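You operate a simulated robot arm through the tools that you are given. There is no shell and no other tool.

The job below is to be done with a simulated robot arm. You get a single attempt, and the scene is never put back.

## Task
Put things in order on the surface of the long work table. At the end: the steel weight one stands where the clear dust canister stood; the orange leak marker stands where the steel weight one stood; the blue press roller is on the grey sample case; the clear dust canister stands where the blue press roller stood; whatever was shut is shut again. Leave all else as you found it, and nothing knocked over.

The check looks at the end state, three seconds after you hand in, the way a careful person would. Anything else that was tipped, shoved, dropped, spilled or broken makes it a failure.

## Robot
A 7-joint arm with a two-finger parallel gripper, fixed in place. Base frame: the origin is on the floor under the middle of its stand, x ahead of it, y to its left, z up; the work surface is at about z = 0.8. Lengths are in m, angles in degrees, forces in N, time in s.
With the tool pointing down near the work surface it reaches from about 0.24 to 0.68 m from the base axis. Its first joint turns from -66.0 to 66.0 degrees. Payload 2.4 kg.
The tool frame sits at the grasp point between the pads (the TCP): z along the fingers, y along the line on which they close. The tips reach 0.03 m beyond it. The gripper opens to 0.094 m. The fingers are 0.028 m wide and 0.01 m thick; the gripper's body (0.05 by 0.096 m) begins 0.055 m behind the TCP.
Orientation is that of the tool frame in the base frame, as a unit quaternion [w, x, y, z]. With the fingers straight down and closing along the base's y, the tool's x points along the base's -x, its y along +y and its z along -z.

## Interface
- The arm moves only by the tool apply_moves. Its argument "rows" is text: rows parted by semicolons, each of 7 numbers parted by spaces: the shift along the base's x, y, z in units of 400 mm (1.0 is 400 mm), then the turn, a rotation vector about the base's x, y, z in units of 90 degrees (1.0 is 90 degrees), then the gripper command, from -1 (shut) to 1 (fully open), values between in proportion. In form: x y z wx wy wz jaw; .... A call has 1 to 20 rows; each row is the pose to reach, as a shift and turn from the pose commanded when the call began. A call with a number of a shift or a turn outside -1 to 1 is refused whole. A row lasts 0.2 s, in which the tool goes at most 0.05 m and 8.6 degrees; a call with a longer step from one row to the next is refused whole, and so is a gripper value outside its range. A pose out of reach is approached as far as the arm can. The call stops where the force on the tool passes 40 N (or 10 N more than at its start, if that is more) or the arm is blocked; 0.2 s more then pass. The fingers move at their own pace (about 0.153 m/s each) and stop on an object; they squeeze with about 39 N. The grip force told is the motor's: it shows also when the fingers shut on nothing. Time passes only in rows, and 0.2 s behind the last, so rows that repeat a pose let the fingers close. It gives the time, the measured TCP pose, the force on the tool (base axes), the opening and the grip force at its end, in the units of the frame above (readings bear some noise), with the torque about the TCP (base axes, N m) and any sound that the robot's microphone picked up.
- Cameras (640 x 400 px; columns grow to the right, rows downward): "scene" is fixed at [0.0332, 0.4746, 1.4339]; the picture's right is [-0.78, -0.63, 0.00], its down [-0.41, 0.51, -0.76] and it looks along [0.48, -0.59, -0.65] (base axes); focal length 315 px, centre (320, 200). "wrist" rides on the gripper at [0.076, 0.014, -0.102] in the tool frame; the picture's right is [-0.18, 0.98, 0.00], its down [-0.75, -0.14, -0.64] and it looks along [-0.63, -0.12, 0.77] (tool axes); focal length 243 px, centre (320, 200). There is no depth. A picture from a camera that has moved, and an enlarged one, comes with that camera's place and axes in the base frame and with its lens.
- snapshot(camera): a new picture of that camera. No time passes.
- zoom(camera, box): a new picture of the part [left, top, right, bottom] of that camera's present view, enlarged. No time passes.
- finish_job(): hands the job in; it is judged then, once.

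Places have to be worked out from the pictures, the camera data and where the tool is seen. Open the gripper and draw the arm clear of the work before you hand the job in, unless the task says otherwise.

The tools are called after "Emit:" as a command line: name --argument value ..., lists and objects as JSON in quotes. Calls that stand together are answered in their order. apply_moves: Moves the arm, as the interface text tells. Its arguments: {"type":"object","properties":{"rows":{"type":"string"}},"required":["rows"]} The other tools are called the same way: snapshot (camera) takes a picture; zoom (camera, box) takes an enlarged picture of a part of a camera's view; finish_job () hands the job in.

At the start:

```text
time: 0.0
eef_pos: [0.3548, -0.0522, 1.0829]
ee_rot: [0.001, -0.001, 1.0, 0.0]
ft_force: [0.1, -0.5, -0.1]
wrist_torque: [-0.01, -0.01, -0.02]
width: 0.094
finger_force: 0.0
```

scene: 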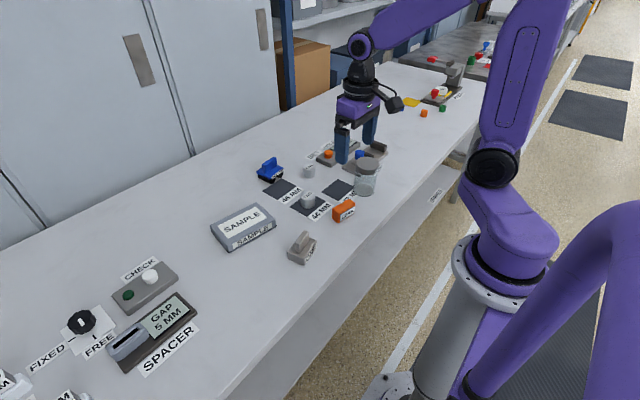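
wrist: 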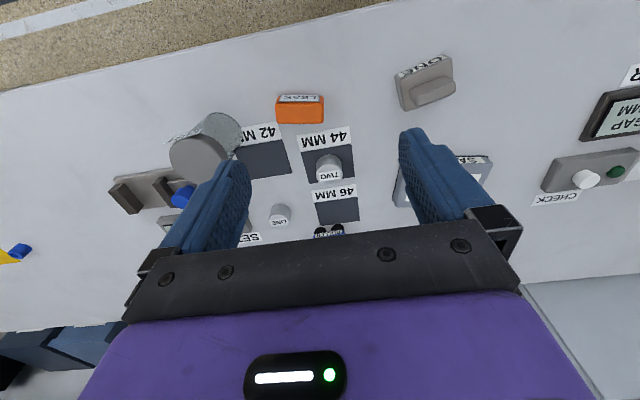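

I start by looking closely at both views to identify the objects.

Emit:
zoom --camera "scene" --box '[240, 120, 420, 270]'

Emit:
zoom --camera "scene" --box '[0, 200, 240, 400]'

Emit:
zoom --camera "wrist" --box '[100, 60, 420, 260]'

Emit:
zoom --camera "scene" --box '[380, 20, 540, 120]'

```text
2.67 times, centred on (330, 195) of scene
camera zoom: at [0.0332, 0.4746, 1.4339], right [-0.78, -0.63, 0.0], down [-0.41, 0.51, -0.76], along [0.48, -0.59, -0.65], focal length 839 px, centre (293, 213)
```

zoom: 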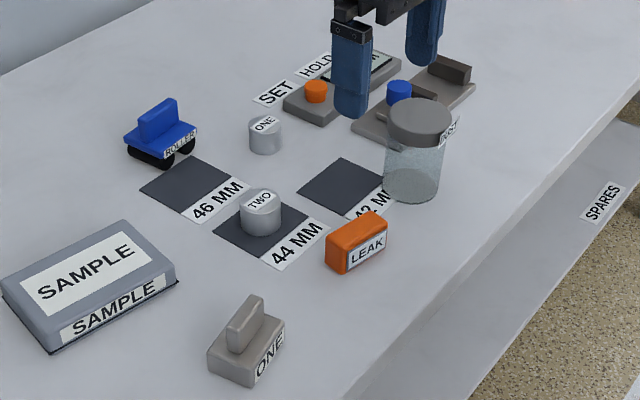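

```text
2.00 times, centred on (120, 300) of scene
camera zoom: at [0.0332, 0.4746, 1.4339], right [-0.78, -0.63, 0.0], down [-0.41, 0.51, -0.76], along [0.48, -0.59, -0.65], focal length 629 px, centre (720, 0)
```

zoom: 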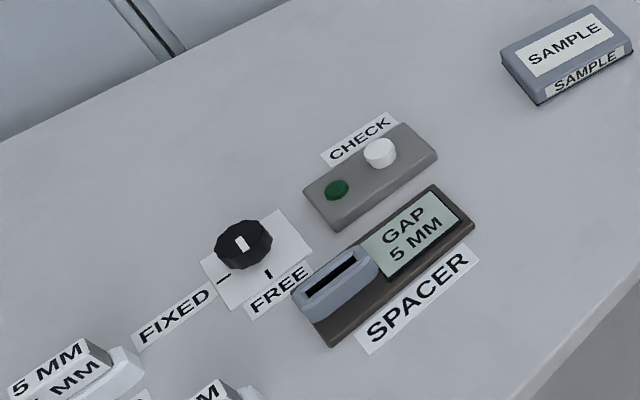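

```text
2.00 times, centred on (260, 160) of wrist
camera zoom: at [0.2781, -0.0375, 1.1839], right [0.18, 0.98, 0.0], down [0.75, -0.14, 0.64], along [0.63, -0.12, -0.77], focal length 485 px, centre (440, 280)
```

zoom: 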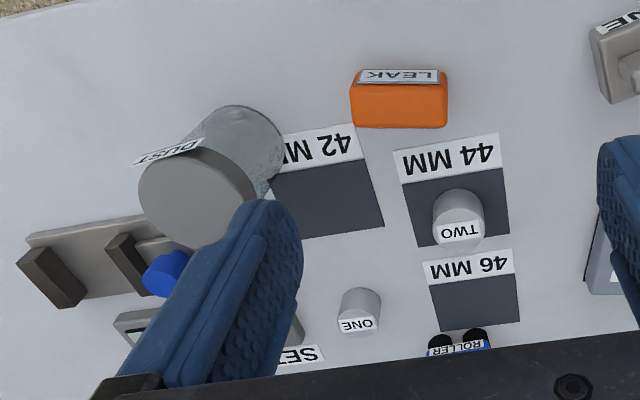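

```text
4.00 times, centred on (460, 70) of scene
camera zoom: at [0.0332, 0.4746, 1.4339], right [-0.78, -0.63, 0.0], down [-0.41, 0.51, -0.76], along [0.48, -0.59, -0.65], focal length 1259 px, centre (-240, 720)
```

zoom: 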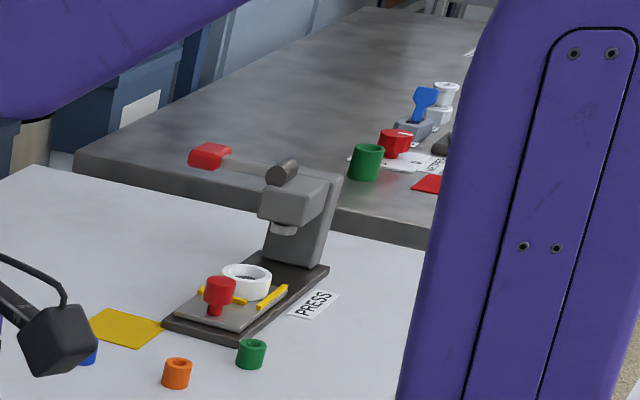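

The objects are clear enough to plan. I move the tool forward a little at height so the wrist camera sees the roller and weights better.

Emit:
apply_moves --rows "0.08 -0.04 0 0 0 0 1; 0.16 -0.08 0 0 0 0 1; 0.25 -0.12 0 0 0 0 1; 0.25 -0.12 0 0 0 0 1"

Emit:
snapshot --camera "wrist"

Emit:
snapshot --camera "scene"

```text
time: 1.0
eef_pos: [0.4553, -0.0998, 1.0815]
ee_rot: [-0.001, 0.0, 1.0, -0.002]
ft_force: [-0.7, -0.1, 0.4]
wrist_torque: [-0.02, -0.02, -0.01]
width: 0.0938
finger_force: 0.1
```

```text
taken
camera wrist: at [0.3787, -0.0857, 1.1839], right [0.18, 0.98, 0.0], down [0.75, -0.14, 0.64], along [0.63, -0.12, -0.77], focal length 243 px, centre (320, 200)
```

wrist: 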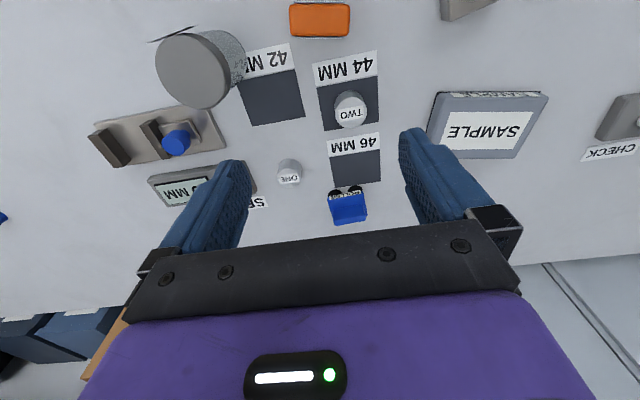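

```text
taken
```

scene: 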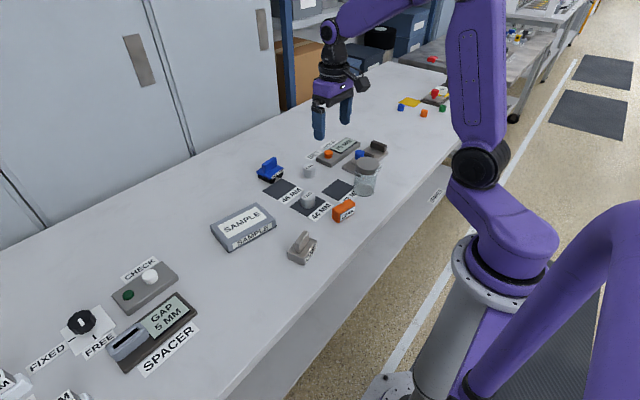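

Emit:
zoom --camera "scene" --box '[250, 125, 410, 225]'

Emit:
zoom --camera "scene" --box '[200, 190, 360, 290]'

Emit:
zoom --camera "wrist" --box '[260, 60, 420, 240]'

Emit:
zoom --camera "wrist" --box '[80, 0, 260, 220]'

```text
4.00 times, centred on (330, 175) of scene
camera zoom: at [0.0332, 0.4746, 1.4339], right [-0.78, -0.63, 0.0], down [-0.41, 0.51, -0.76], along [0.48, -0.59, -0.65], focal length 1259 px, centre (280, 300)
```

zoom: 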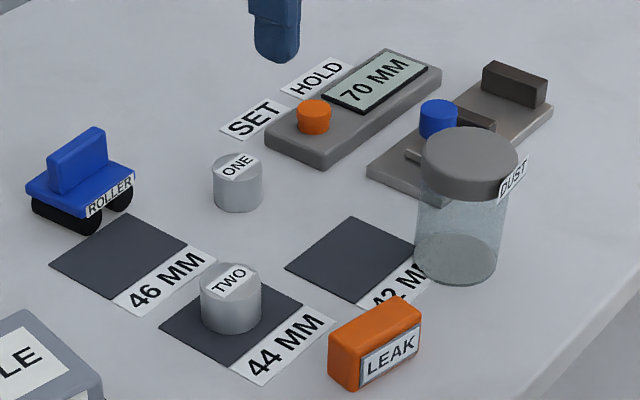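

```text
4.00 times, centred on (280, 240) of scene
camera zoom: at [0.0332, 0.4746, 1.4339], right [-0.78, -0.63, 0.0], down [-0.41, 0.51, -0.76], along [0.48, -0.59, -0.65], focal length 1259 px, centre (480, 40)
```

zoom: 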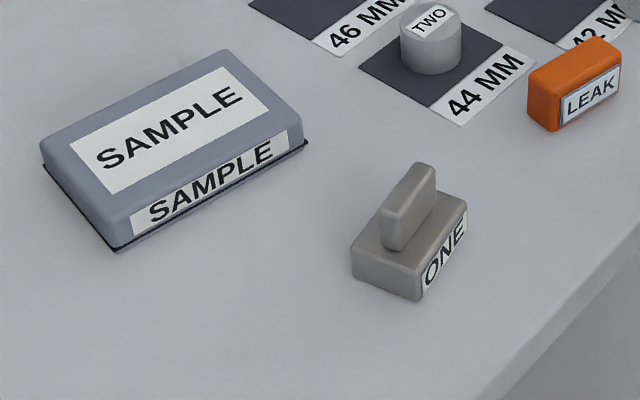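

```text
2.22 times, centred on (340, 150) of wrist
camera zoom: at [0.3787, -0.0857, 1.1839], right [0.18, 0.98, 0.0], down [0.75, -0.14, 0.64], along [0.63, -0.12, -0.77], focal length 539 px, centre (276, 311)
```

zoom: 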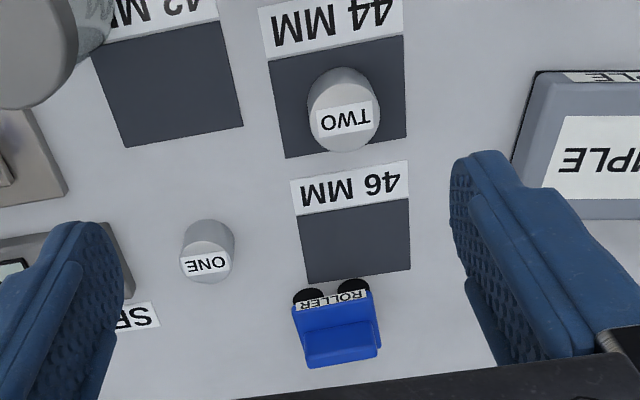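

```text
1.82 times, centred on (170, 110) of wrist
camera zoom: at [0.3787, -0.0857, 1.1839], right [0.18, 0.98, 0.0], down [0.75, -0.14, 0.64], along [0.63, -0.12, -0.77], focal length 441 px, centre (593, 364)
```

zoom: 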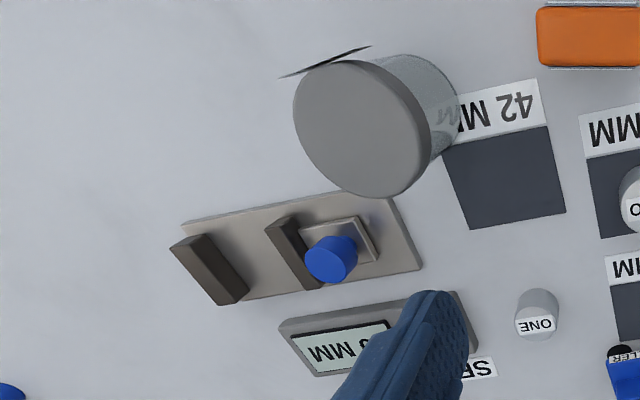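

Two objects carry the label ONE (a shiny cylinder and a taupe block with a grip), so I go look at the taupe block close up before deciding.

Emit:
apply_moves --rows "-0.03 0.08 -0.03 0 0 0 1; -0.06 0.17 -0.06 0 0 0 1; -0.09 0.26 -0.1 0 0 0 1; -0.12 0.35 -0.14 0 0 0 1; -0.16 0.44 -0.18 0 0 0 1; -0.2 0.5 -0.22 0 0 0 1; -0.2 0.5 -0.22 0 0 0 1"

Emit:
snapshot --camera "wrist"

Emit:
snapshot --camera "scene"

```text
time: 2.6
eef_pos: [0.3756, 0.1009, 0.9942]
ee_rot: [0.0, 0.001, 1.0, 0.0]
ft_force: [0.1, -1.0, 0.1]
wrist_torque: [0.05, -0.03, 0.06]
width: 0.0939
finger_force: 0.1
```

```text
taken
camera wrist: at [0.2984, 0.1153, 1.0959], right [0.19, 0.98, 0.0], down [0.75, -0.14, 0.64], along [0.63, -0.12, -0.77], focal length 243 px, centre (320, 200)
```

wrist: 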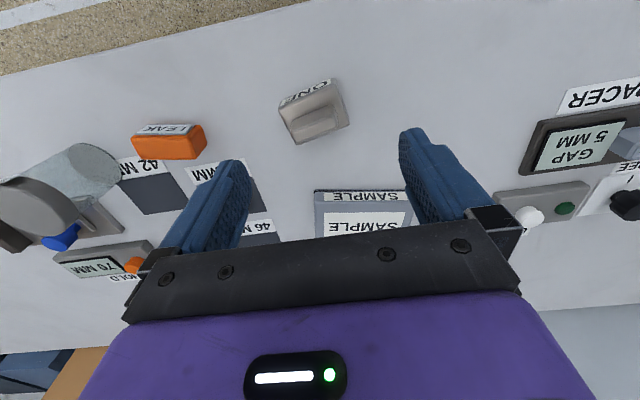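

```text
taken
```

scene: 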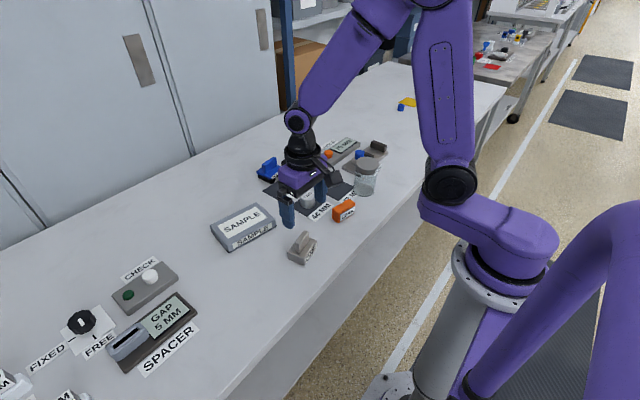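

Emit:
zoom --camera "wrist" --box '[250, 60, 380, 160]'

Emit:
zoom --camera "wrist" --box '[120, 100, 240, 200]'

Emit:
zoom --camera "scene" --box '[0, 340, 120, 400]'

Emit:
zoom --camera "scene" --box '[470, 0, 630, 110]'

```text
4.00 times, centred on (315, 110) of wrist
camera zoom: at [0.2984, 0.1153, 1.0959], right [0.19, 0.98, 0.0], down [0.75, -0.14, 0.64], along [0.63, -0.12, -0.77], focal length 970 px, centre (340, 560)
```

zoom: 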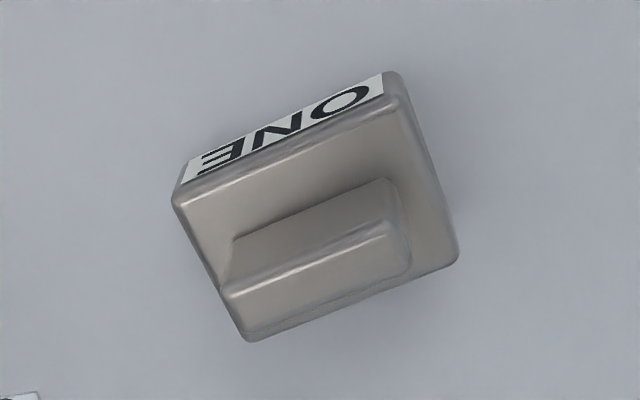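

```text
4.00 times, centred on (180, 150) of wrist
camera zoom: at [0.2984, 0.1153, 1.0959], right [0.19, 0.98, 0.0], down [0.75, -0.14, 0.64], along [0.63, -0.12, -0.77], focal length 970 px, centre (880, 400)
```

zoom: 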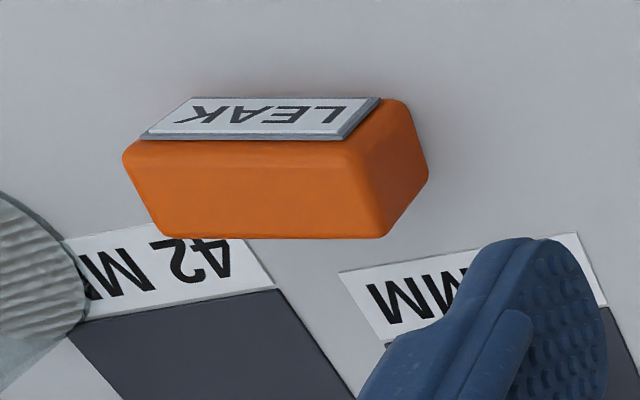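

```text
5.33 times, centred on (60, 370) of scene
camera zoom: at [0.0332, 0.4746, 1.4339], right [-0.78, -0.63, 0.0], down [-0.41, 0.51, -0.76], along [0.48, -0.59, -0.65], focal length 1678 px, centre (1707, -707)
```

zoom: 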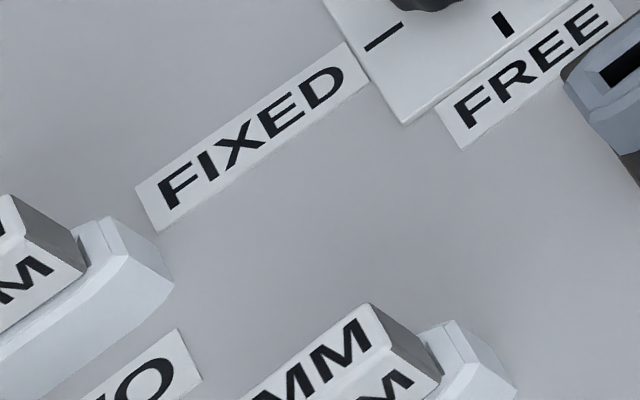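

```text
3.64 times, centred on (550, 55) of scene
camera zoom: at [0.0332, 0.4746, 1.4339], right [-0.78, -0.63, 0.0], down [-0.41, 0.51, -0.76], along [0.48, -0.59, -0.65], focal length 1144 px, centre (-516, 727)
```

zoom: 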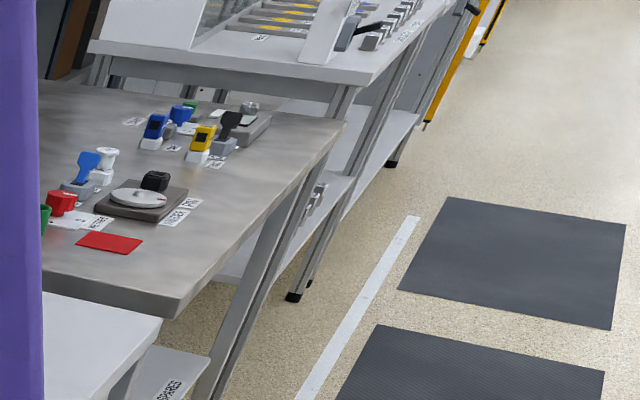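

Emit:
zoom --camera "scene" --box '[470, 20, 550, 75]'

Emit:
zoom --camera "scene" --box '[260, 120, 400, 220]'

Emit:
zoom --camera "scene" --box '[270, 220, 330, 270]'

Emit:
zoom --camera "scene" --box '[60, 250, 220, 380]'

```text
7.27 times, centred on (510, 48) of scene
camera zoom: at [0.0332, 0.4746, 1.4339], right [-0.78, -0.63, 0.0], down [-0.41, 0.51, -0.76], along [0.48, -0.59, -0.65], focal length 2289 px, centre (-1062, 1309)
```

zoom: 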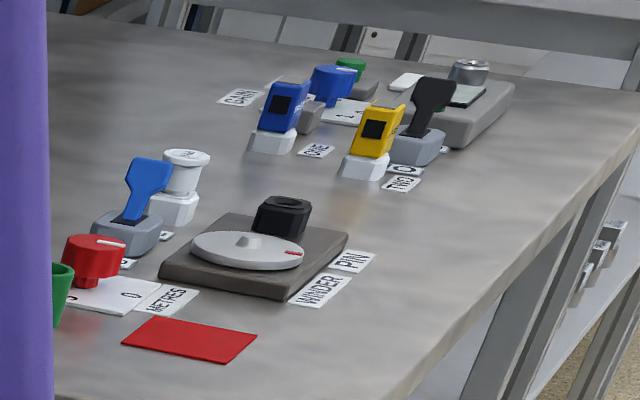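

```text
4.00 times, centred on (330, 170) of scene
camera zoom: at [0.0332, 0.4746, 1.4339], right [-0.78, -0.63, 0.0], down [-0.41, 0.51, -0.76], along [0.48, -0.59, -0.65], focal length 1259 px, centre (280, 320)
```

zoom: 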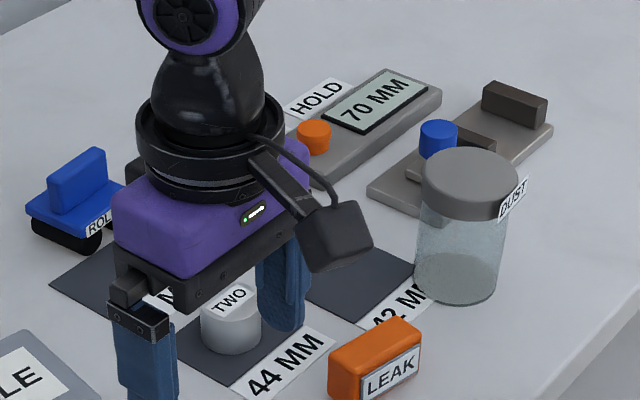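

```text
8.00 times, centred on (300, 245) of scene
camera zoom: at [0.0332, 0.4746, 1.4339], right [-0.78, -0.63, 0.0], down [-0.41, 0.51, -0.76], along [0.48, -0.59, -0.65], focal length 2518 px, centre (480, -160)
```

zoom: 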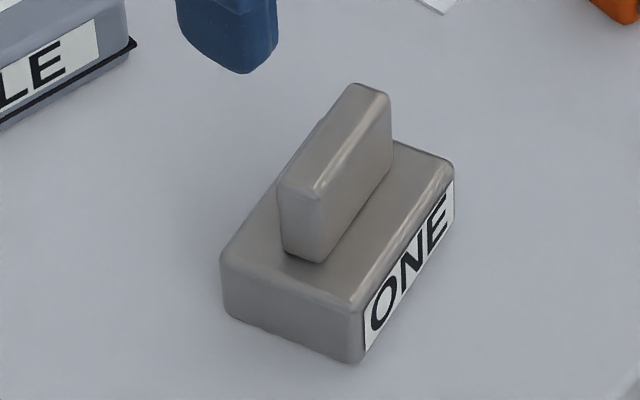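

```text
3.08 times, centred on (140, 315) of scene
camera zoom: at [0.0332, 0.4746, 1.4339], right [-0.78, -0.63, 0.0], down [-0.41, 0.51, -0.76], along [0.48, -0.59, -0.65], focal length 968 px, centre (874, -154)
```

zoom: 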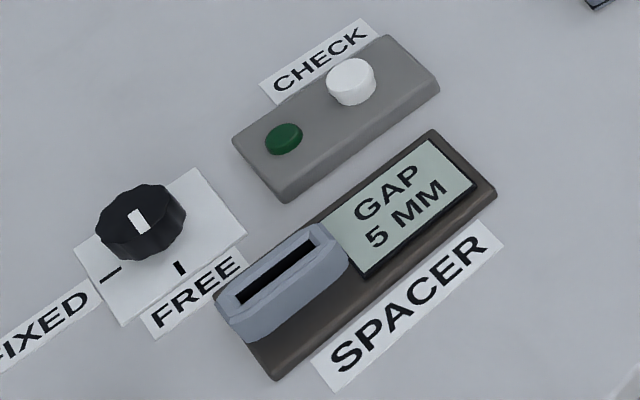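

The taupe steel block with the fin is a loose, side-labelled object like the other job items, while the two cylinders belong with the 42/44/46 mm mats and caliper; I'll check its weight when lifting. Next I hover near the roller to measure it.

Emit:
apply_moves --rows "0.08 -0.068 0 0 0 0 1; 0.16 -0.136 0 0 0 0 1; 0.24 -0.204 0 0 0 0 1; 0.32 -0.272 0 0 0 0 1; 0.4 -0.34 0 0 0 0 1; 0.48 -0.408 0 0 0 0 1; 0.56 -0.475 0 0 0 0 1; 0.56 -0.475 0 0 0 0 1; 0.56 -0.475 0 0 0 0 1"

Emit:
snapshot --camera "wrist"

Emit:
zoom --camera "scene" --box '[220, 120, 380, 220]'

```text
time: 4.6
eef_pos: [0.5986, -0.0903, 0.9929]
ee_rot: [0.0, 0.0, 1.0, 0.0]
ft_force: [-0.1, -1.2, -0.1]
wrist_torque: [0.02, -0.01, 0.01]
width: 0.0939
finger_force: 0.1
```

```text
taken
camera wrist: at [0.5214, -0.0763, 1.0949], right [0.18, 0.98, 0.0], down [0.75, -0.14, 0.64], along [0.63, -0.12, -0.77], focal length 243 px, centre (320, 200)
```

wrist: 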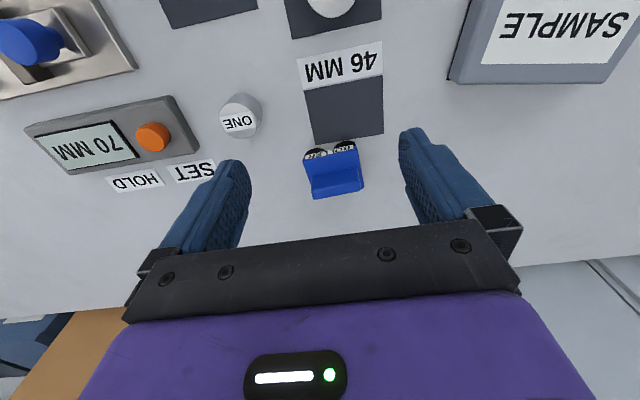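

```text
4.00 times, centred on (300, 170) of scene
camera zoom: at [0.0332, 0.4746, 1.4339], right [-0.78, -0.63, 0.0], down [-0.41, 0.51, -0.76], along [0.48, -0.59, -0.65], focal length 1259 px, centre (400, 320)
```

zoom: 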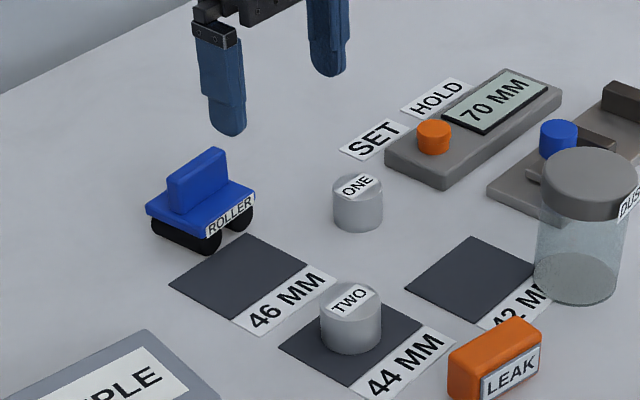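

Emit:
zoom --camera "wrist" --box '[270, 110, 400, 210]'

Emit:
zoom --camera "wrist" --box '[440, 0, 640, 110]'

```text
4.00 times, centred on (335, 160) of wrist
camera zoom: at [0.5214, -0.0763, 1.0949], right [0.18, 0.98, 0.0], down [0.75, -0.14, 0.64], along [0.63, -0.12, -0.77], focal length 970 px, centre (260, 360)
```

zoom: 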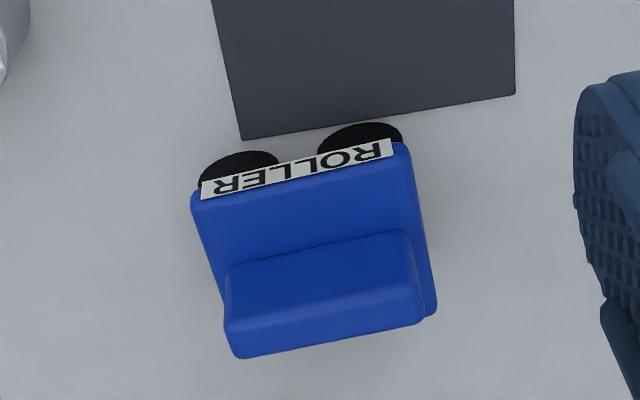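

```text
3.20 times, centred on (540, 55) of wrist
camera zoom: at [0.5214, -0.0763, 1.0949], right [0.18, 0.98, 0.0], down [0.75, -0.14, 0.64], along [0.63, -0.12, -0.77], focal length 776 px, centre (-384, 664)
```

zoom: 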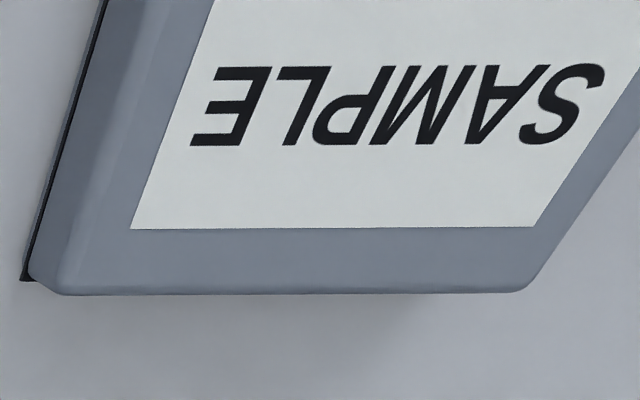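

Triangulating the roller: fin top at z≈0.864, fin centre ≈(0.70, −0.089), fin about 58 mm long along y; the case top is at z≈0.829 centred ≈(0.58, 0.134). The roller is beyond the straight-down reach, so I tilt the tool 30° outward and hover near it.

Emit:
apply_moves --rows "0.035 0.001 -0.03 0 -0.083 0 1; 0.07 0.002 -0.06 0 -0.167 0 1; 0.105 0.003 -0.1 0 -0.25 0 1; 0.141 0.003 -0.132 0 -0.3333 0 1; 0.141 0.003 -0.132 0 -0.3333 0 1; 0.141 0.003 -0.132 0 -0.3333 0 1"

Emit:
snapshot --camera "wrist"

Emit:
zoom --camera "scene" --box '[220, 120, 380, 220]'

```text
time: 6.0
eef_pos: [0.6543, -0.0884, 0.9403]
ee_rot: [0.258, 0.0, 0.966, 0.0]
ft_force: [0.0, 0.2, 0.0]
wrist_torque: [0.03, 0.02, 0.0]
width: 0.094
finger_force: 0.0
```

```text
taken
camera wrist: at [0.5369, -0.0746, 0.991], right [0.16, 0.98, 0.09], down [0.33, -0.14, 0.93], along [0.93, -0.12, -0.35], focal length 243 px, centre (320, 200)
```

wrist: 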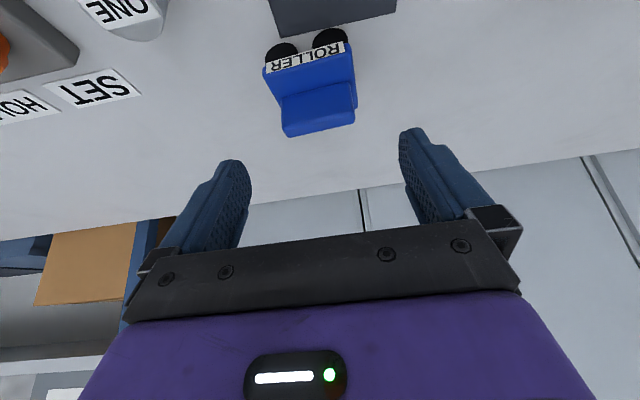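

```text
4.00 times, centred on (300, 170) of scene
camera zoom: at [0.0332, 0.4746, 1.4339], right [-0.78, -0.63, 0.0], down [-0.41, 0.51, -0.76], along [0.48, -0.59, -0.65], focal length 1259 px, centre (400, 320)
```

zoom: 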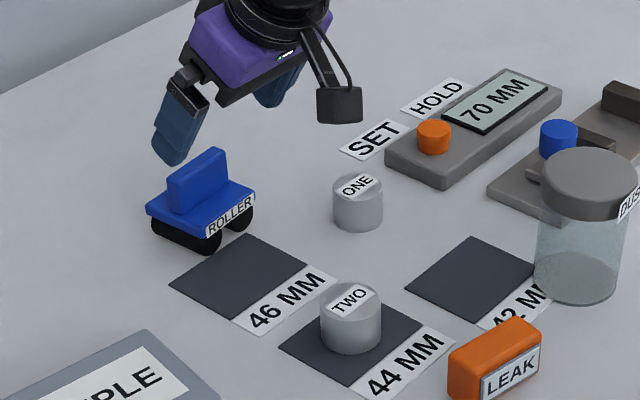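

The roller fin is centred between the fingers (image ray gives y≈−0.09). I descend to the fin with the jaws open.

Emit:
apply_moves --rows "0.03 -0.003 -0.05 0 0 0 1; 0.06 -0.003 -0.11 0 0 0 1; 0.09 -0.003 -0.165 0 0 0 1; 0.09 -0.003 -0.165 0 0 0 1; 0.09 -0.003 -0.165 0 0 0 1"

Emit:
snapshot --camera "wrist"

Emit:
zoom --camera "scene" --box '[230, 120, 330, 200]'

```text
time: 7.2
eef_pos: [0.6902, -0.0907, 0.8751]
ee_rot: [0.259, 0.0, 0.966, 0.001]
ft_force: [0.2, -0.6, 0.2]
wrist_torque: [0.04, 0.01, 0.01]
width: 0.0941
finger_force: 0.2
```

```text
taken
camera wrist: at [0.5729, -0.0761, 0.9251], right [0.16, 0.98, 0.09], down [0.33, -0.14, 0.93], along [0.93, -0.12, -0.35], focal length 243 px, centre (320, 200)
```

wrist: 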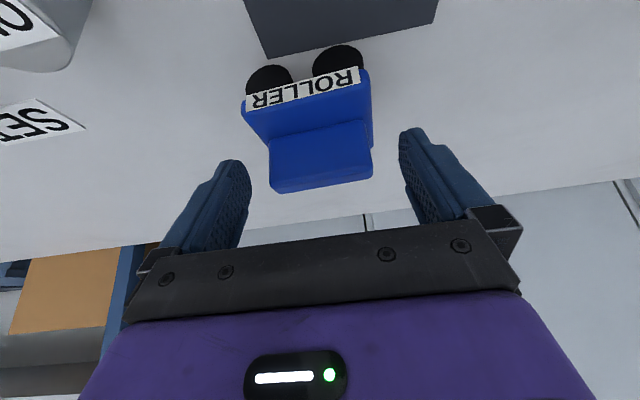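

```text
5.00 times, centred on (280, 160) of scene
camera zoom: at [0.0332, 0.4746, 1.4339], right [-0.78, -0.63, 0.0], down [-0.41, 0.51, -0.76], along [0.48, -0.59, -0.65], focal length 1573 px, centre (520, 400)
```

zoom: 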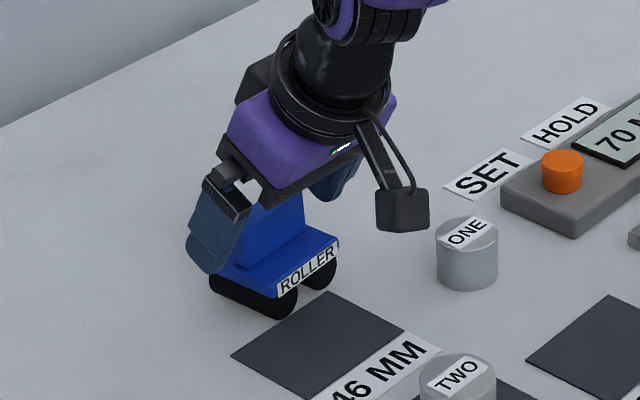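

The fin sits between the pads with tips just above the deck. I close the gripper on the fin ends.

Emit:
apply_moves --rows "0 0 0 0 0 0 -1; 0 0 0 0 0 0 -1; 0 0 0 0 0 0 -1; 0 0 0 0 0 0 -1"

Emit:
snapshot --camera "wrist"

```text
time: 8.2
eef_pos: [0.6915, -0.0908, 0.8749]
ee_rot: [0.259, 0.0, 0.966, 0.0]
ft_force: [0.9, 0.3, 0.3]
wrist_torque: [-0.01, -0.03, 0.02]
width: 0.06
finger_force: 38.7
```

```text
taken
camera wrist: at [0.5728, -0.0761, 0.9251], right [0.16, 0.98, 0.09], down [0.33, -0.14, 0.93], along [0.93, -0.12, -0.35], focal length 243 px, centre (320, 200)
```

wrist: 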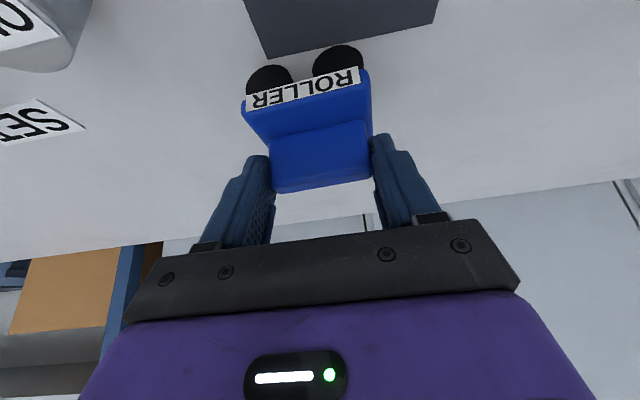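

Fin gripped (width 0.060, 39 N). I lift straight up and check the load.

Emit:
apply_moves --rows "0 0 0.03 0 0 0 -1; 0 0 0.08 0 0 0 -1; 0 0 0.15 0 0 0 -1; 0 0 0.22 0 0 0 -1; 0 0 0.27 0 0 0 -1; 0 0 0.27 0 0 0 -1; 0 0 0.27 0 0 0 -1"

Emit:
snapshot --camera "wrist"

Emit:
snapshot --camera "scene"

```text
time: 9.8
eef_pos: [0.6925, -0.0898, 0.9844]
ee_rot: [0.259, 0.001, 0.966, 0.0]
ft_force: [-0.1, 0.4, -1.1]
wrist_torque: [0.0, 0.02, -0.01]
width: 0.0596
finger_force: 38.6
```

```text
taken
camera wrist: at [0.5734, -0.076, 1.0343], right [0.16, 0.98, 0.09], down [0.33, -0.14, 0.93], along [0.93, -0.12, -0.35], focal length 243 px, centre (320, 200)
```

wrist: 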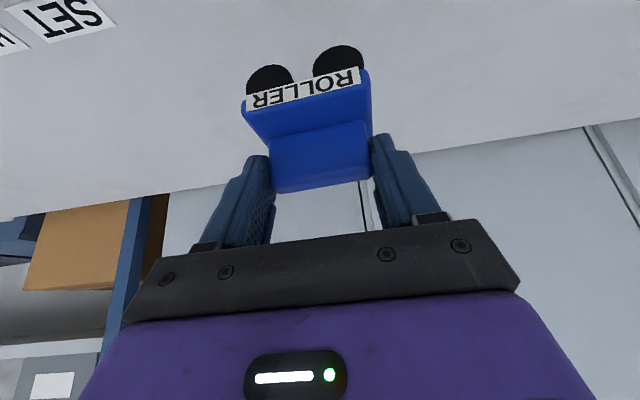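

```text
taken
```

scene: 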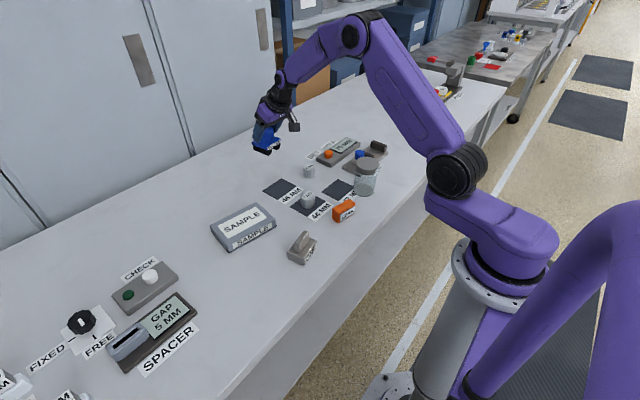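

Emit:
zoom --camera "scene" --box '[195, 190, 295, 260]'

```text
5.71 times, centred on (245, 225) of scene
camera zoom: at [0.0332, 0.4746, 1.4339], right [-0.78, -0.63, 0.0], down [-0.41, 0.51, -0.76], along [0.48, -0.59, -0.65], focal length 1798 px, centre (749, 57)
```

zoom: 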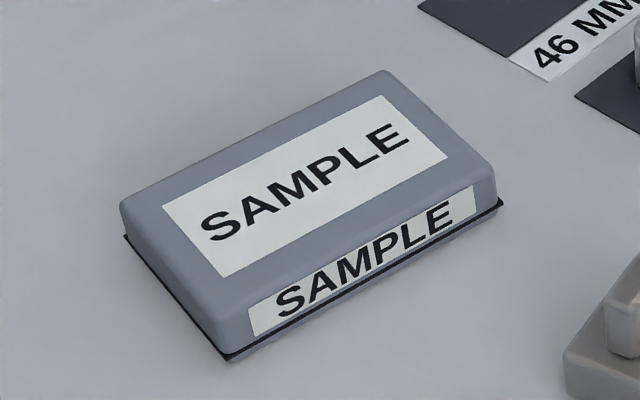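

Roller hangs level with no slip. I carry it at height to above the case, whose label centre I put at (0.585, 0.131).

Emit:
apply_moves --rows "-0.048 0.092 0 0 0 0 -1; -0.096 0.184 0 0 0 0 -1; -0.143 0.276 0 0 0 0 -1; -0.191 0.368 0 0 0 0 -1; -0.238 0.46 0 0 0 0 -1; -0.286 0.552 0 0 0 0 -1; -0.286 0.552 -0.06 0 0 0 -1; -0.286 0.552 -0.12 0 0 0 -1; -0.286 0.552 -0.12 0 0 0 -1; -0.286 0.552 -0.12 0 0 0 -1"

Emit:
snapshot --camera "wrist"

Emit:
zoom --camera "scene" --box '[180, 150, 320, 270]'

```text
time: 12.0
eef_pos: [0.578, 0.1312, 0.9358]
ee_rot: [0.259, -0.001, 0.966, 0.0]
ft_force: [-0.4, -0.5, -2.0]
wrist_torque: [-0.01, -0.01, 0.03]
width: 0.0597
finger_force: 38.8
```

```text
taken
camera wrist: at [0.4596, 0.1462, 0.9851], right [0.16, 0.98, 0.09], down [0.33, -0.14, 0.93], along [0.93, -0.12, -0.35], focal length 243 px, centre (320, 200)
```

wrist: 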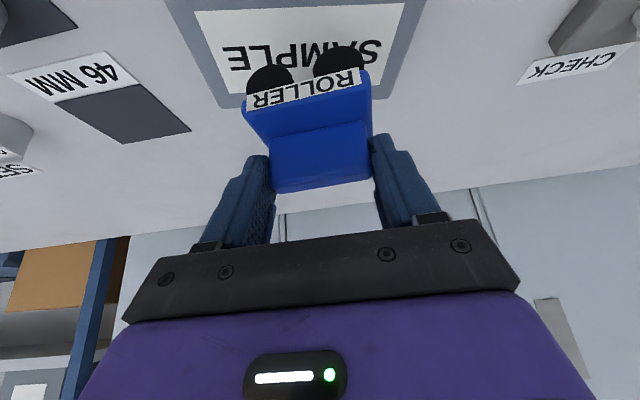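

```text
3.33 times, centred on (250, 210) of scene
camera zoom: at [0.0332, 0.4746, 1.4339], right [-0.78, -0.63, 0.0], down [-0.41, 0.51, -0.76], along [0.48, -0.59, -0.65], focal length 1049 px, centre (553, 167)
```

zoom: 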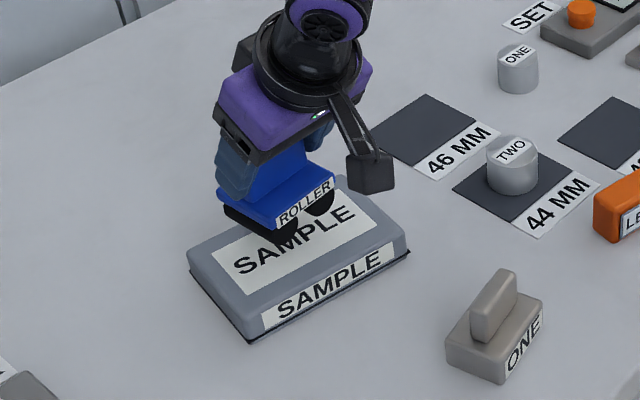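

Roller is over the case with about 3 cm to go. I lower 24 mm, then continue in small steps watching the force.

Emit:
apply_moves --rows "0 0 -0.03 0 0 0 -1; 0 0 -0.055 0 0 0 -1; 0 0 -0.062 0 0 0 -1; 0 0 -0.062 0 0 0 -1"

Emit:
zoom --camera "scene" --box '[200, 170, 300, 250]'

```text
time: 13.0
eef_pos: [0.5768, 0.1311, 0.9105]
ee_rot: [0.259, 0.001, 0.966, 0.0]
ft_force: [0.7, -0.4, -0.5]
wrist_torque: [-0.01, 0.03, 0.04]
width: 0.0597
finger_force: 39.3
```

```text
5.00 times, centred on (250, 210) of scene
camera zoom: at [0.0332, 0.4746, 1.4339], right [-0.78, -0.63, 0.0], down [-0.41, 0.51, -0.76], along [0.48, -0.59, -0.65], focal length 1573 px, centre (670, 150)
```

zoom: 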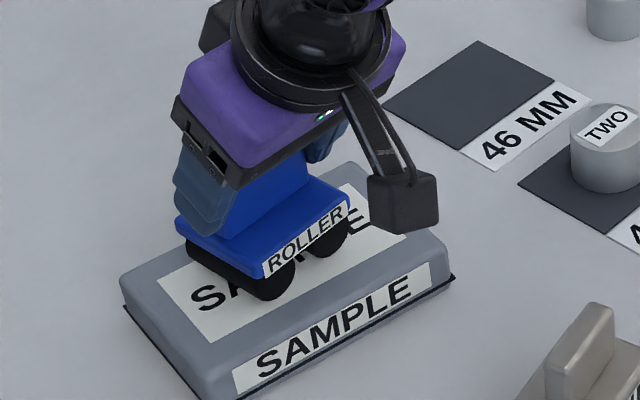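

No contact yet; a few mm remain. I go down in 1–2 mm steps.

Emit:
apply_moves --rows "0 0 -0.005 0 0 0 -1; 0 0 -0.009 0 0 0 -1; 0 0 -0.009 0 0 0 -1"

Emit:
apply_moves --rows "0 0 -0.003 0 0 0 -1; 0 0 -0.005 0 0 0 -1; 0 0 -0.005 0 0 0 -1"

```text
time: 13.8
eef_pos: [0.5757, 0.1308, 0.9085]
ee_rot: [0.261, -0.001, 0.965, 0.001]
ft_force: [-11.8, -0.3, 26.8]
wrist_torque: [-0.23, 0.77, 0.04]
width: 0.06
finger_force: 38.8
```

```text
time: 14.2
eef_pos: [0.5793, 0.1312, 0.9081]
ee_rot: [0.263, 0.0, 0.965, 0.0]
ft_force: [-3.9, -0.1, 8.0]
wrist_torque: [-0.15, 0.14, -0.03]
width: 0.0598
finger_force: 38.9
stopped in row 2: the force on the tool passed its limit at 41 N (the readings are from after the stop); the commanded pose is now the measured one
```

Contact reached at TCP z≈0.908; force has relaxed to 8 N. I check the picture before releasing.

Emit:
zoom --camera "scene" --box '[195, 180, 295, 260]'

Emit:
snapshot --camera "wrist"

```text
5.00 times, centred on (245, 220) of scene
camera zoom: at [0.033, 0.4746, 1.4339], right [-0.78, -0.63, 0.0], down [-0.41, 0.51, -0.76], along [0.48, -0.59, -0.65], focal length 1573 px, centre (695, 100)
```

zoom: 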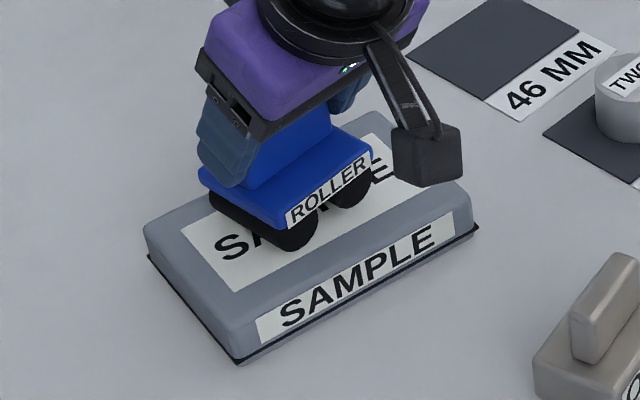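

```text
taken
camera wrist: at [0.4605, 0.1455, 0.958], right [0.16, 0.98, 0.09], down [0.32, -0.14, 0.94], along [0.93, -0.12, -0.34], focal length 243 px, centre (320, 200)
```

wrist: 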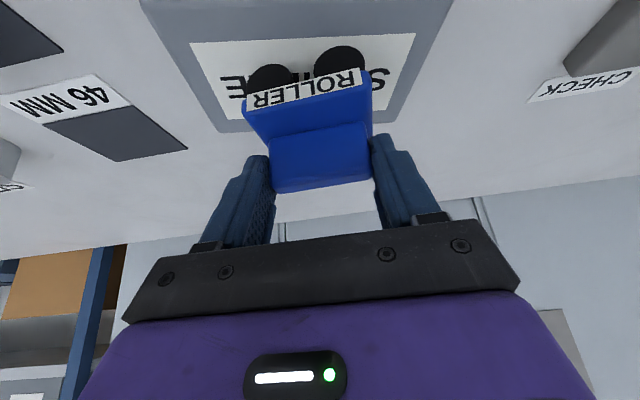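

The case has not moved and the roller sits on it. I open the gripper, pause, then retreat up along the tool axis.

Emit:
apply_moves --rows "0 0 0 0 0 0 0.2; 0 0 0 0 0 0 1; 0 0 0 0 0 0 1; -0.02 0 0.035 0 0 0 1; -0.05 0 0.087 0 0 0 1; -0.1 0 0.173 0 0 0 1; -0.1 0 0.25 0 0 0 1; -0.1 0 0.25 0 0 0 1"

Emit:
zoom --camera "scene" --box '[195, 180, 295, 260]'

Emit:
snapshot --camera "wrist"

```text
time: 16.0
eef_pos: [0.5375, 0.1314, 1.0082]
ee_rot: [0.262, 0.0, 0.965, -0.001]
ft_force: [0.4, 0.1, 0.2]
wrist_torque: [0.01, 0.03, -0.02]
width: 0.0941
finger_force: 0.0
```

```text
5.00 times, centred on (245, 220) of scene
camera zoom: at [0.0332, 0.4746, 1.4339], right [-0.78, -0.63, 0.0], down [-0.41, 0.51, -0.76], along [0.48, -0.59, -0.65], focal length 1573 px, centre (695, 100)
```

zoom: 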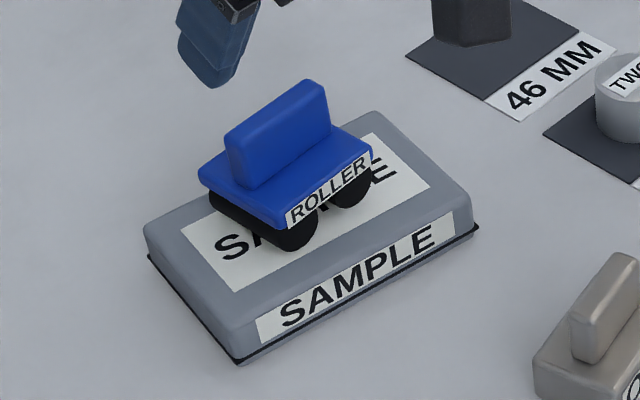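

```text
taken
camera wrist: at [0.4197, 0.1459, 1.057], right [0.16, 0.98, 0.09], down [0.33, -0.14, 0.93], along [0.93, -0.12, -0.34], focal length 243 px, centre (320, 200)
```

wrist: 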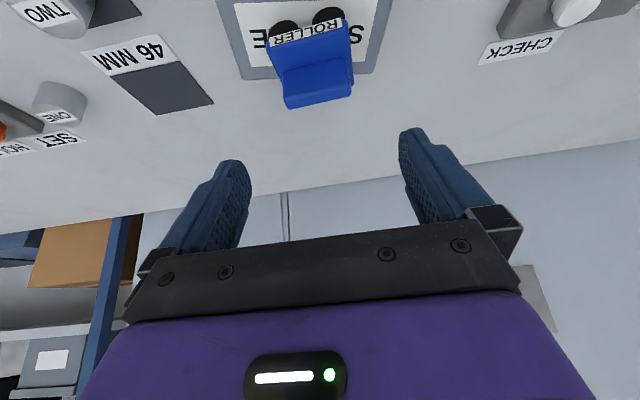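

Roller rests centred on the case. Now I go look at the canister from nearby.

Emit:
apply_moves --rows "-0.052 -0.088 0.01 0 0 0 1; -0.104 -0.176 0.02 0 0 0 1; -0.156 -0.264 0.03 0 0 0 1; -0.208 -0.352 0.03 0 0 0 1; -0.26 -0.44 0.03 0 0 0 1; -0.312 -0.528 0.03 0 0 0 1; -0.364 -0.616 0.03 0 0 0 1; -0.416 -0.704 0.03 0 0 0 1; -0.468 -0.792 0.03 0 0 0 1; -0.519 -0.878 0.03 0 0 0 1; -0.519 -0.878 0.03 0 0 0 1; -0.519 -0.878 0.03 0 0 0 1"

Emit:
snapshot --camera "wrist"

Emit:
snapshot --camera "scene"

```text
time: 18.6
eef_pos: [0.3337, -0.2196, 1.0198]
ee_rot: [0.262, -0.001, 0.965, 0.002]
ft_force: [0.3, -0.3, -0.2]
wrist_torque: [0.03, 0.01, 0.01]
width: 0.094
finger_force: 0.0
out of reach, approached as far as the arm can: row 8
```

```text
taken
camera wrist: at [0.2147, -0.2056, 1.0699], right [0.16, 0.98, 0.09], down [0.33, -0.14, 0.93], along [0.93, -0.12, -0.34], focal length 243 px, centre (320, 200)
```

wrist: 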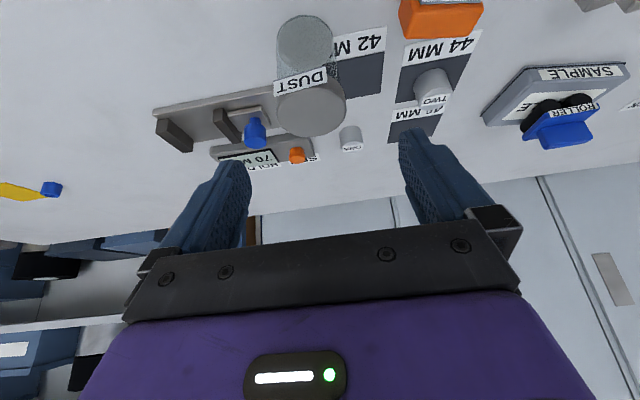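

```text
taken
```

scene: 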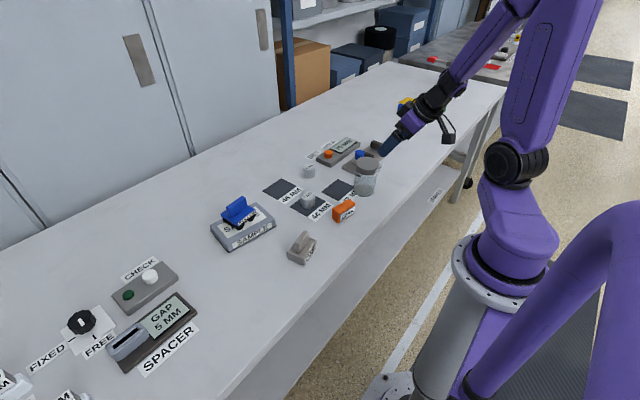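

Emit:
zoom --camera "wrist" --box '[240, 0, 400, 150]'

Emit:
zoom --camera "scene" --box '[325, 140, 425, 210]'

```text
2.67 times, centred on (320, 75) of wrist
camera zoom: at [0.2147, -0.2056, 1.0699], right [0.16, 0.98, 0.09], down [0.33, -0.14, 0.93], along [0.93, -0.12, -0.34], focal length 647 px, centre (320, 533)
```

zoom: 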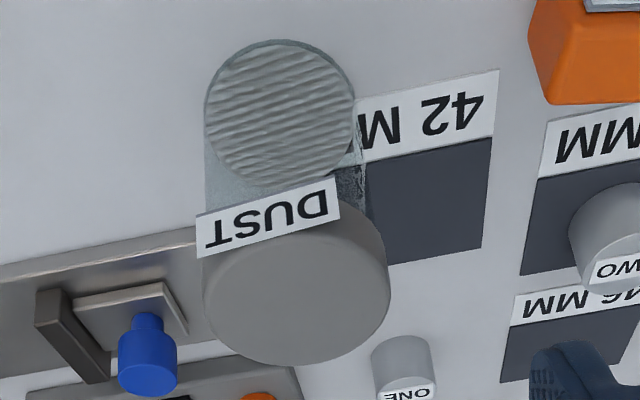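

```text
5.71 times, centred on (375, 175) of scene
camera zoom: at [0.0332, 0.4746, 1.4339], right [-0.78, -0.63, 0.0], down [-0.41, 0.51, -0.76], along [0.48, -0.59, -0.65], focal length 1798 px, centre (6, 343)
```

zoom: 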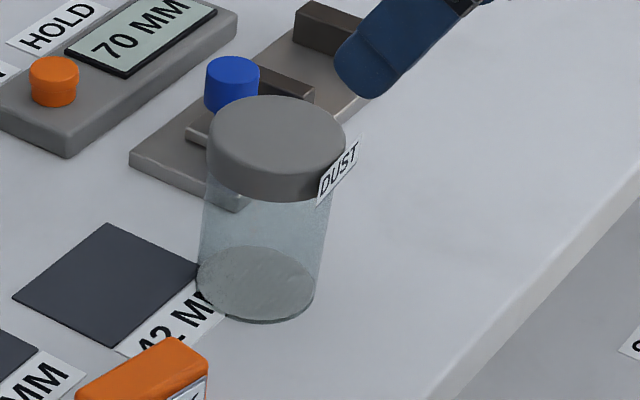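

Two wrist views agree on the canister axis at (0.4145, −0.2303), lid top z≈0.896, lid Ø≈75 mm, body Ø≈65 mm. I'll grip the clear body below the lid with a 45° tilted tool, so I tilt and come to a pre-grasp pose.

Emit:
apply_moves --rows "0 -0.01 -0.05 0 -0.055 0 1; 0.002 -0.02 -0.1 0 -0.11 0 1; 0.004 -0.0268 -0.15 0 -0.162 0 1; 0.004 -0.0268 -0.2 0 -0.162 0 1; 0.004 -0.0268 -0.245 0 -0.162 0 1; 0.004 -0.0268 -0.245 0 -0.162 0 1; 0.004 -0.0268 -0.245 0 -0.162 0 1"

Emit:
snapshot --camera "wrist"

Emit:
zoom --camera "scene" --box '[325, 120, 465, 220]'

```text
time: 20.2
eef_pos: [0.377, -0.2272, 0.9629]
ee_rot: [0.371, -0.002, 0.929, 0.007]
ft_force: [-0.1, 0.2, -0.2]
wrist_torque: [-0.02, 0.05, 0.02]
width: 0.0942
finger_force: 0.1
out of reach, approached as far as the arm can: row 1, 2, 3, 4, 5, 6, 7
```

```text
taken
camera wrist: at [0.2504, -0.2145, 0.9853], right [0.13, 0.98, 0.14], down [0.11, -0.15, 0.98], along [0.99, -0.11, -0.12], focal length 243 px, centre (320, 200)
```

wrist: 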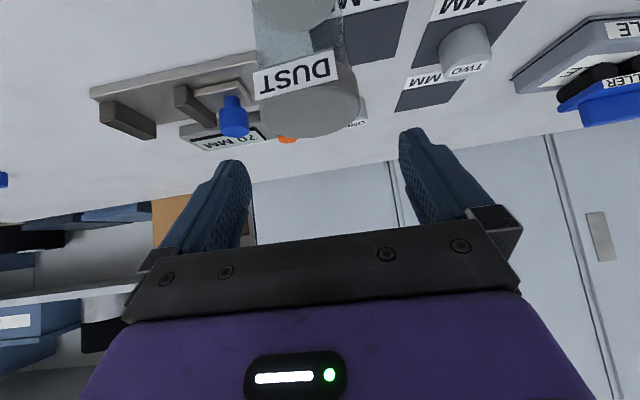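

```text
4.00 times, centred on (395, 170) of scene
camera zoom: at [0.0332, 0.4746, 1.4339], right [-0.78, -0.63, 0.0], down [-0.41, 0.51, -0.76], along [0.48, -0.59, -0.65], focal length 1259 px, centre (20, 320)
```

zoom: 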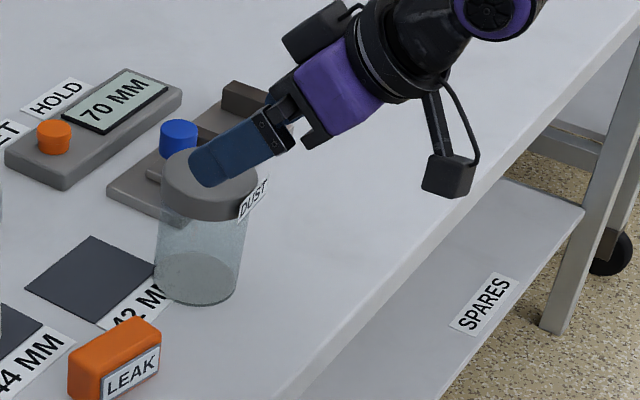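

The arm couldn't fully reach that close-in 45° pose; it stopped at (0.377, −0.227, 0.963). I make a safe upward/forward move to learn what the commanded pose is now.

Emit:
apply_moves --rows "0.05 0 0.08 0 0 0 1; 0.1 0 0.15 0 0 0 1; 0.1 0 0.15 0 0 0 1; 0.1 0 0.15 0 0 0 1"

```text
time: 21.2
eef_pos: [0.415, -0.2276, 1.0262]
ee_rot: [0.382, -0.001, 0.924, 0.0]
ft_force: [0.1, -0.3, 0.5]
wrist_torque: [0.01, 0.0, 0.0]
width: 0.094
finger_force: 0.0
```

Commanded pose tracks the reached pose, and 45° is achieved here. I move above the grasp spot (x 0.3945, y −0.230) and start descending vertically.

Emit:
apply_moves --rows "-0.025 -0.003 -0.05 0 0 0 1; -0.05 -0.007 -0.1 0 0 0 1; -0.05 -0.007 -0.15 0 0 0 1; -0.05 -0.007 -0.15 0 0 0 1; -0.05 -0.007 -0.15 0 0 0 1"

Emit:
snapshot --camera "wrist"

Emit:
zoom --camera "scene" --box '[325, 120, 465, 220]'

```text
time: 22.4
eef_pos: [0.3961, -0.2324, 0.9643]
ee_rot: [0.383, 0.0, 0.924, 0.0]
ft_force: [-0.1, 0.2, 1.1]
wrist_torque: [0.03, 0.03, -0.02]
width: 0.0939
finger_force: 0.0
```

```text
taken
camera wrist: at [0.2695, -0.2175, 0.9829], right [0.13, 0.98, 0.13], down [0.08, -0.14, 0.99], along [0.99, -0.12, -0.1], focal length 243 px, centre (320, 200)
```

wrist: 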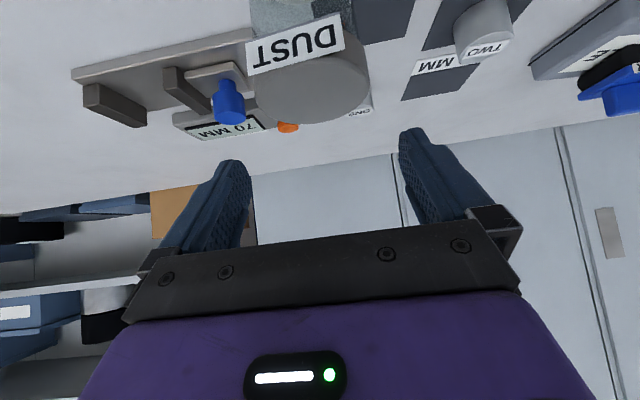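

```text
4.00 times, centred on (395, 170) of scene
camera zoom: at [0.0332, 0.4746, 1.4339], right [-0.78, -0.63, 0.0], down [-0.41, 0.51, -0.76], along [0.48, -0.59, -0.65], focal length 1259 px, centre (20, 320)
```

zoom: 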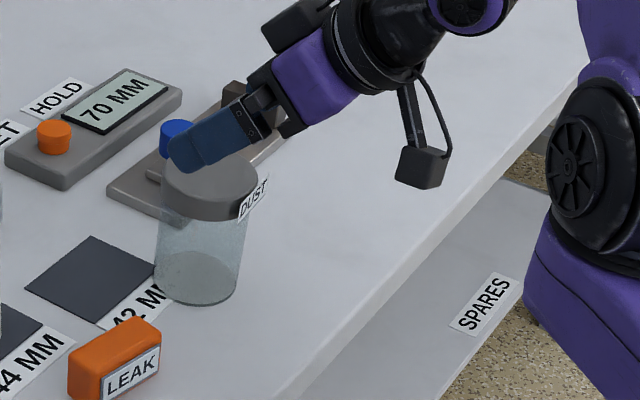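

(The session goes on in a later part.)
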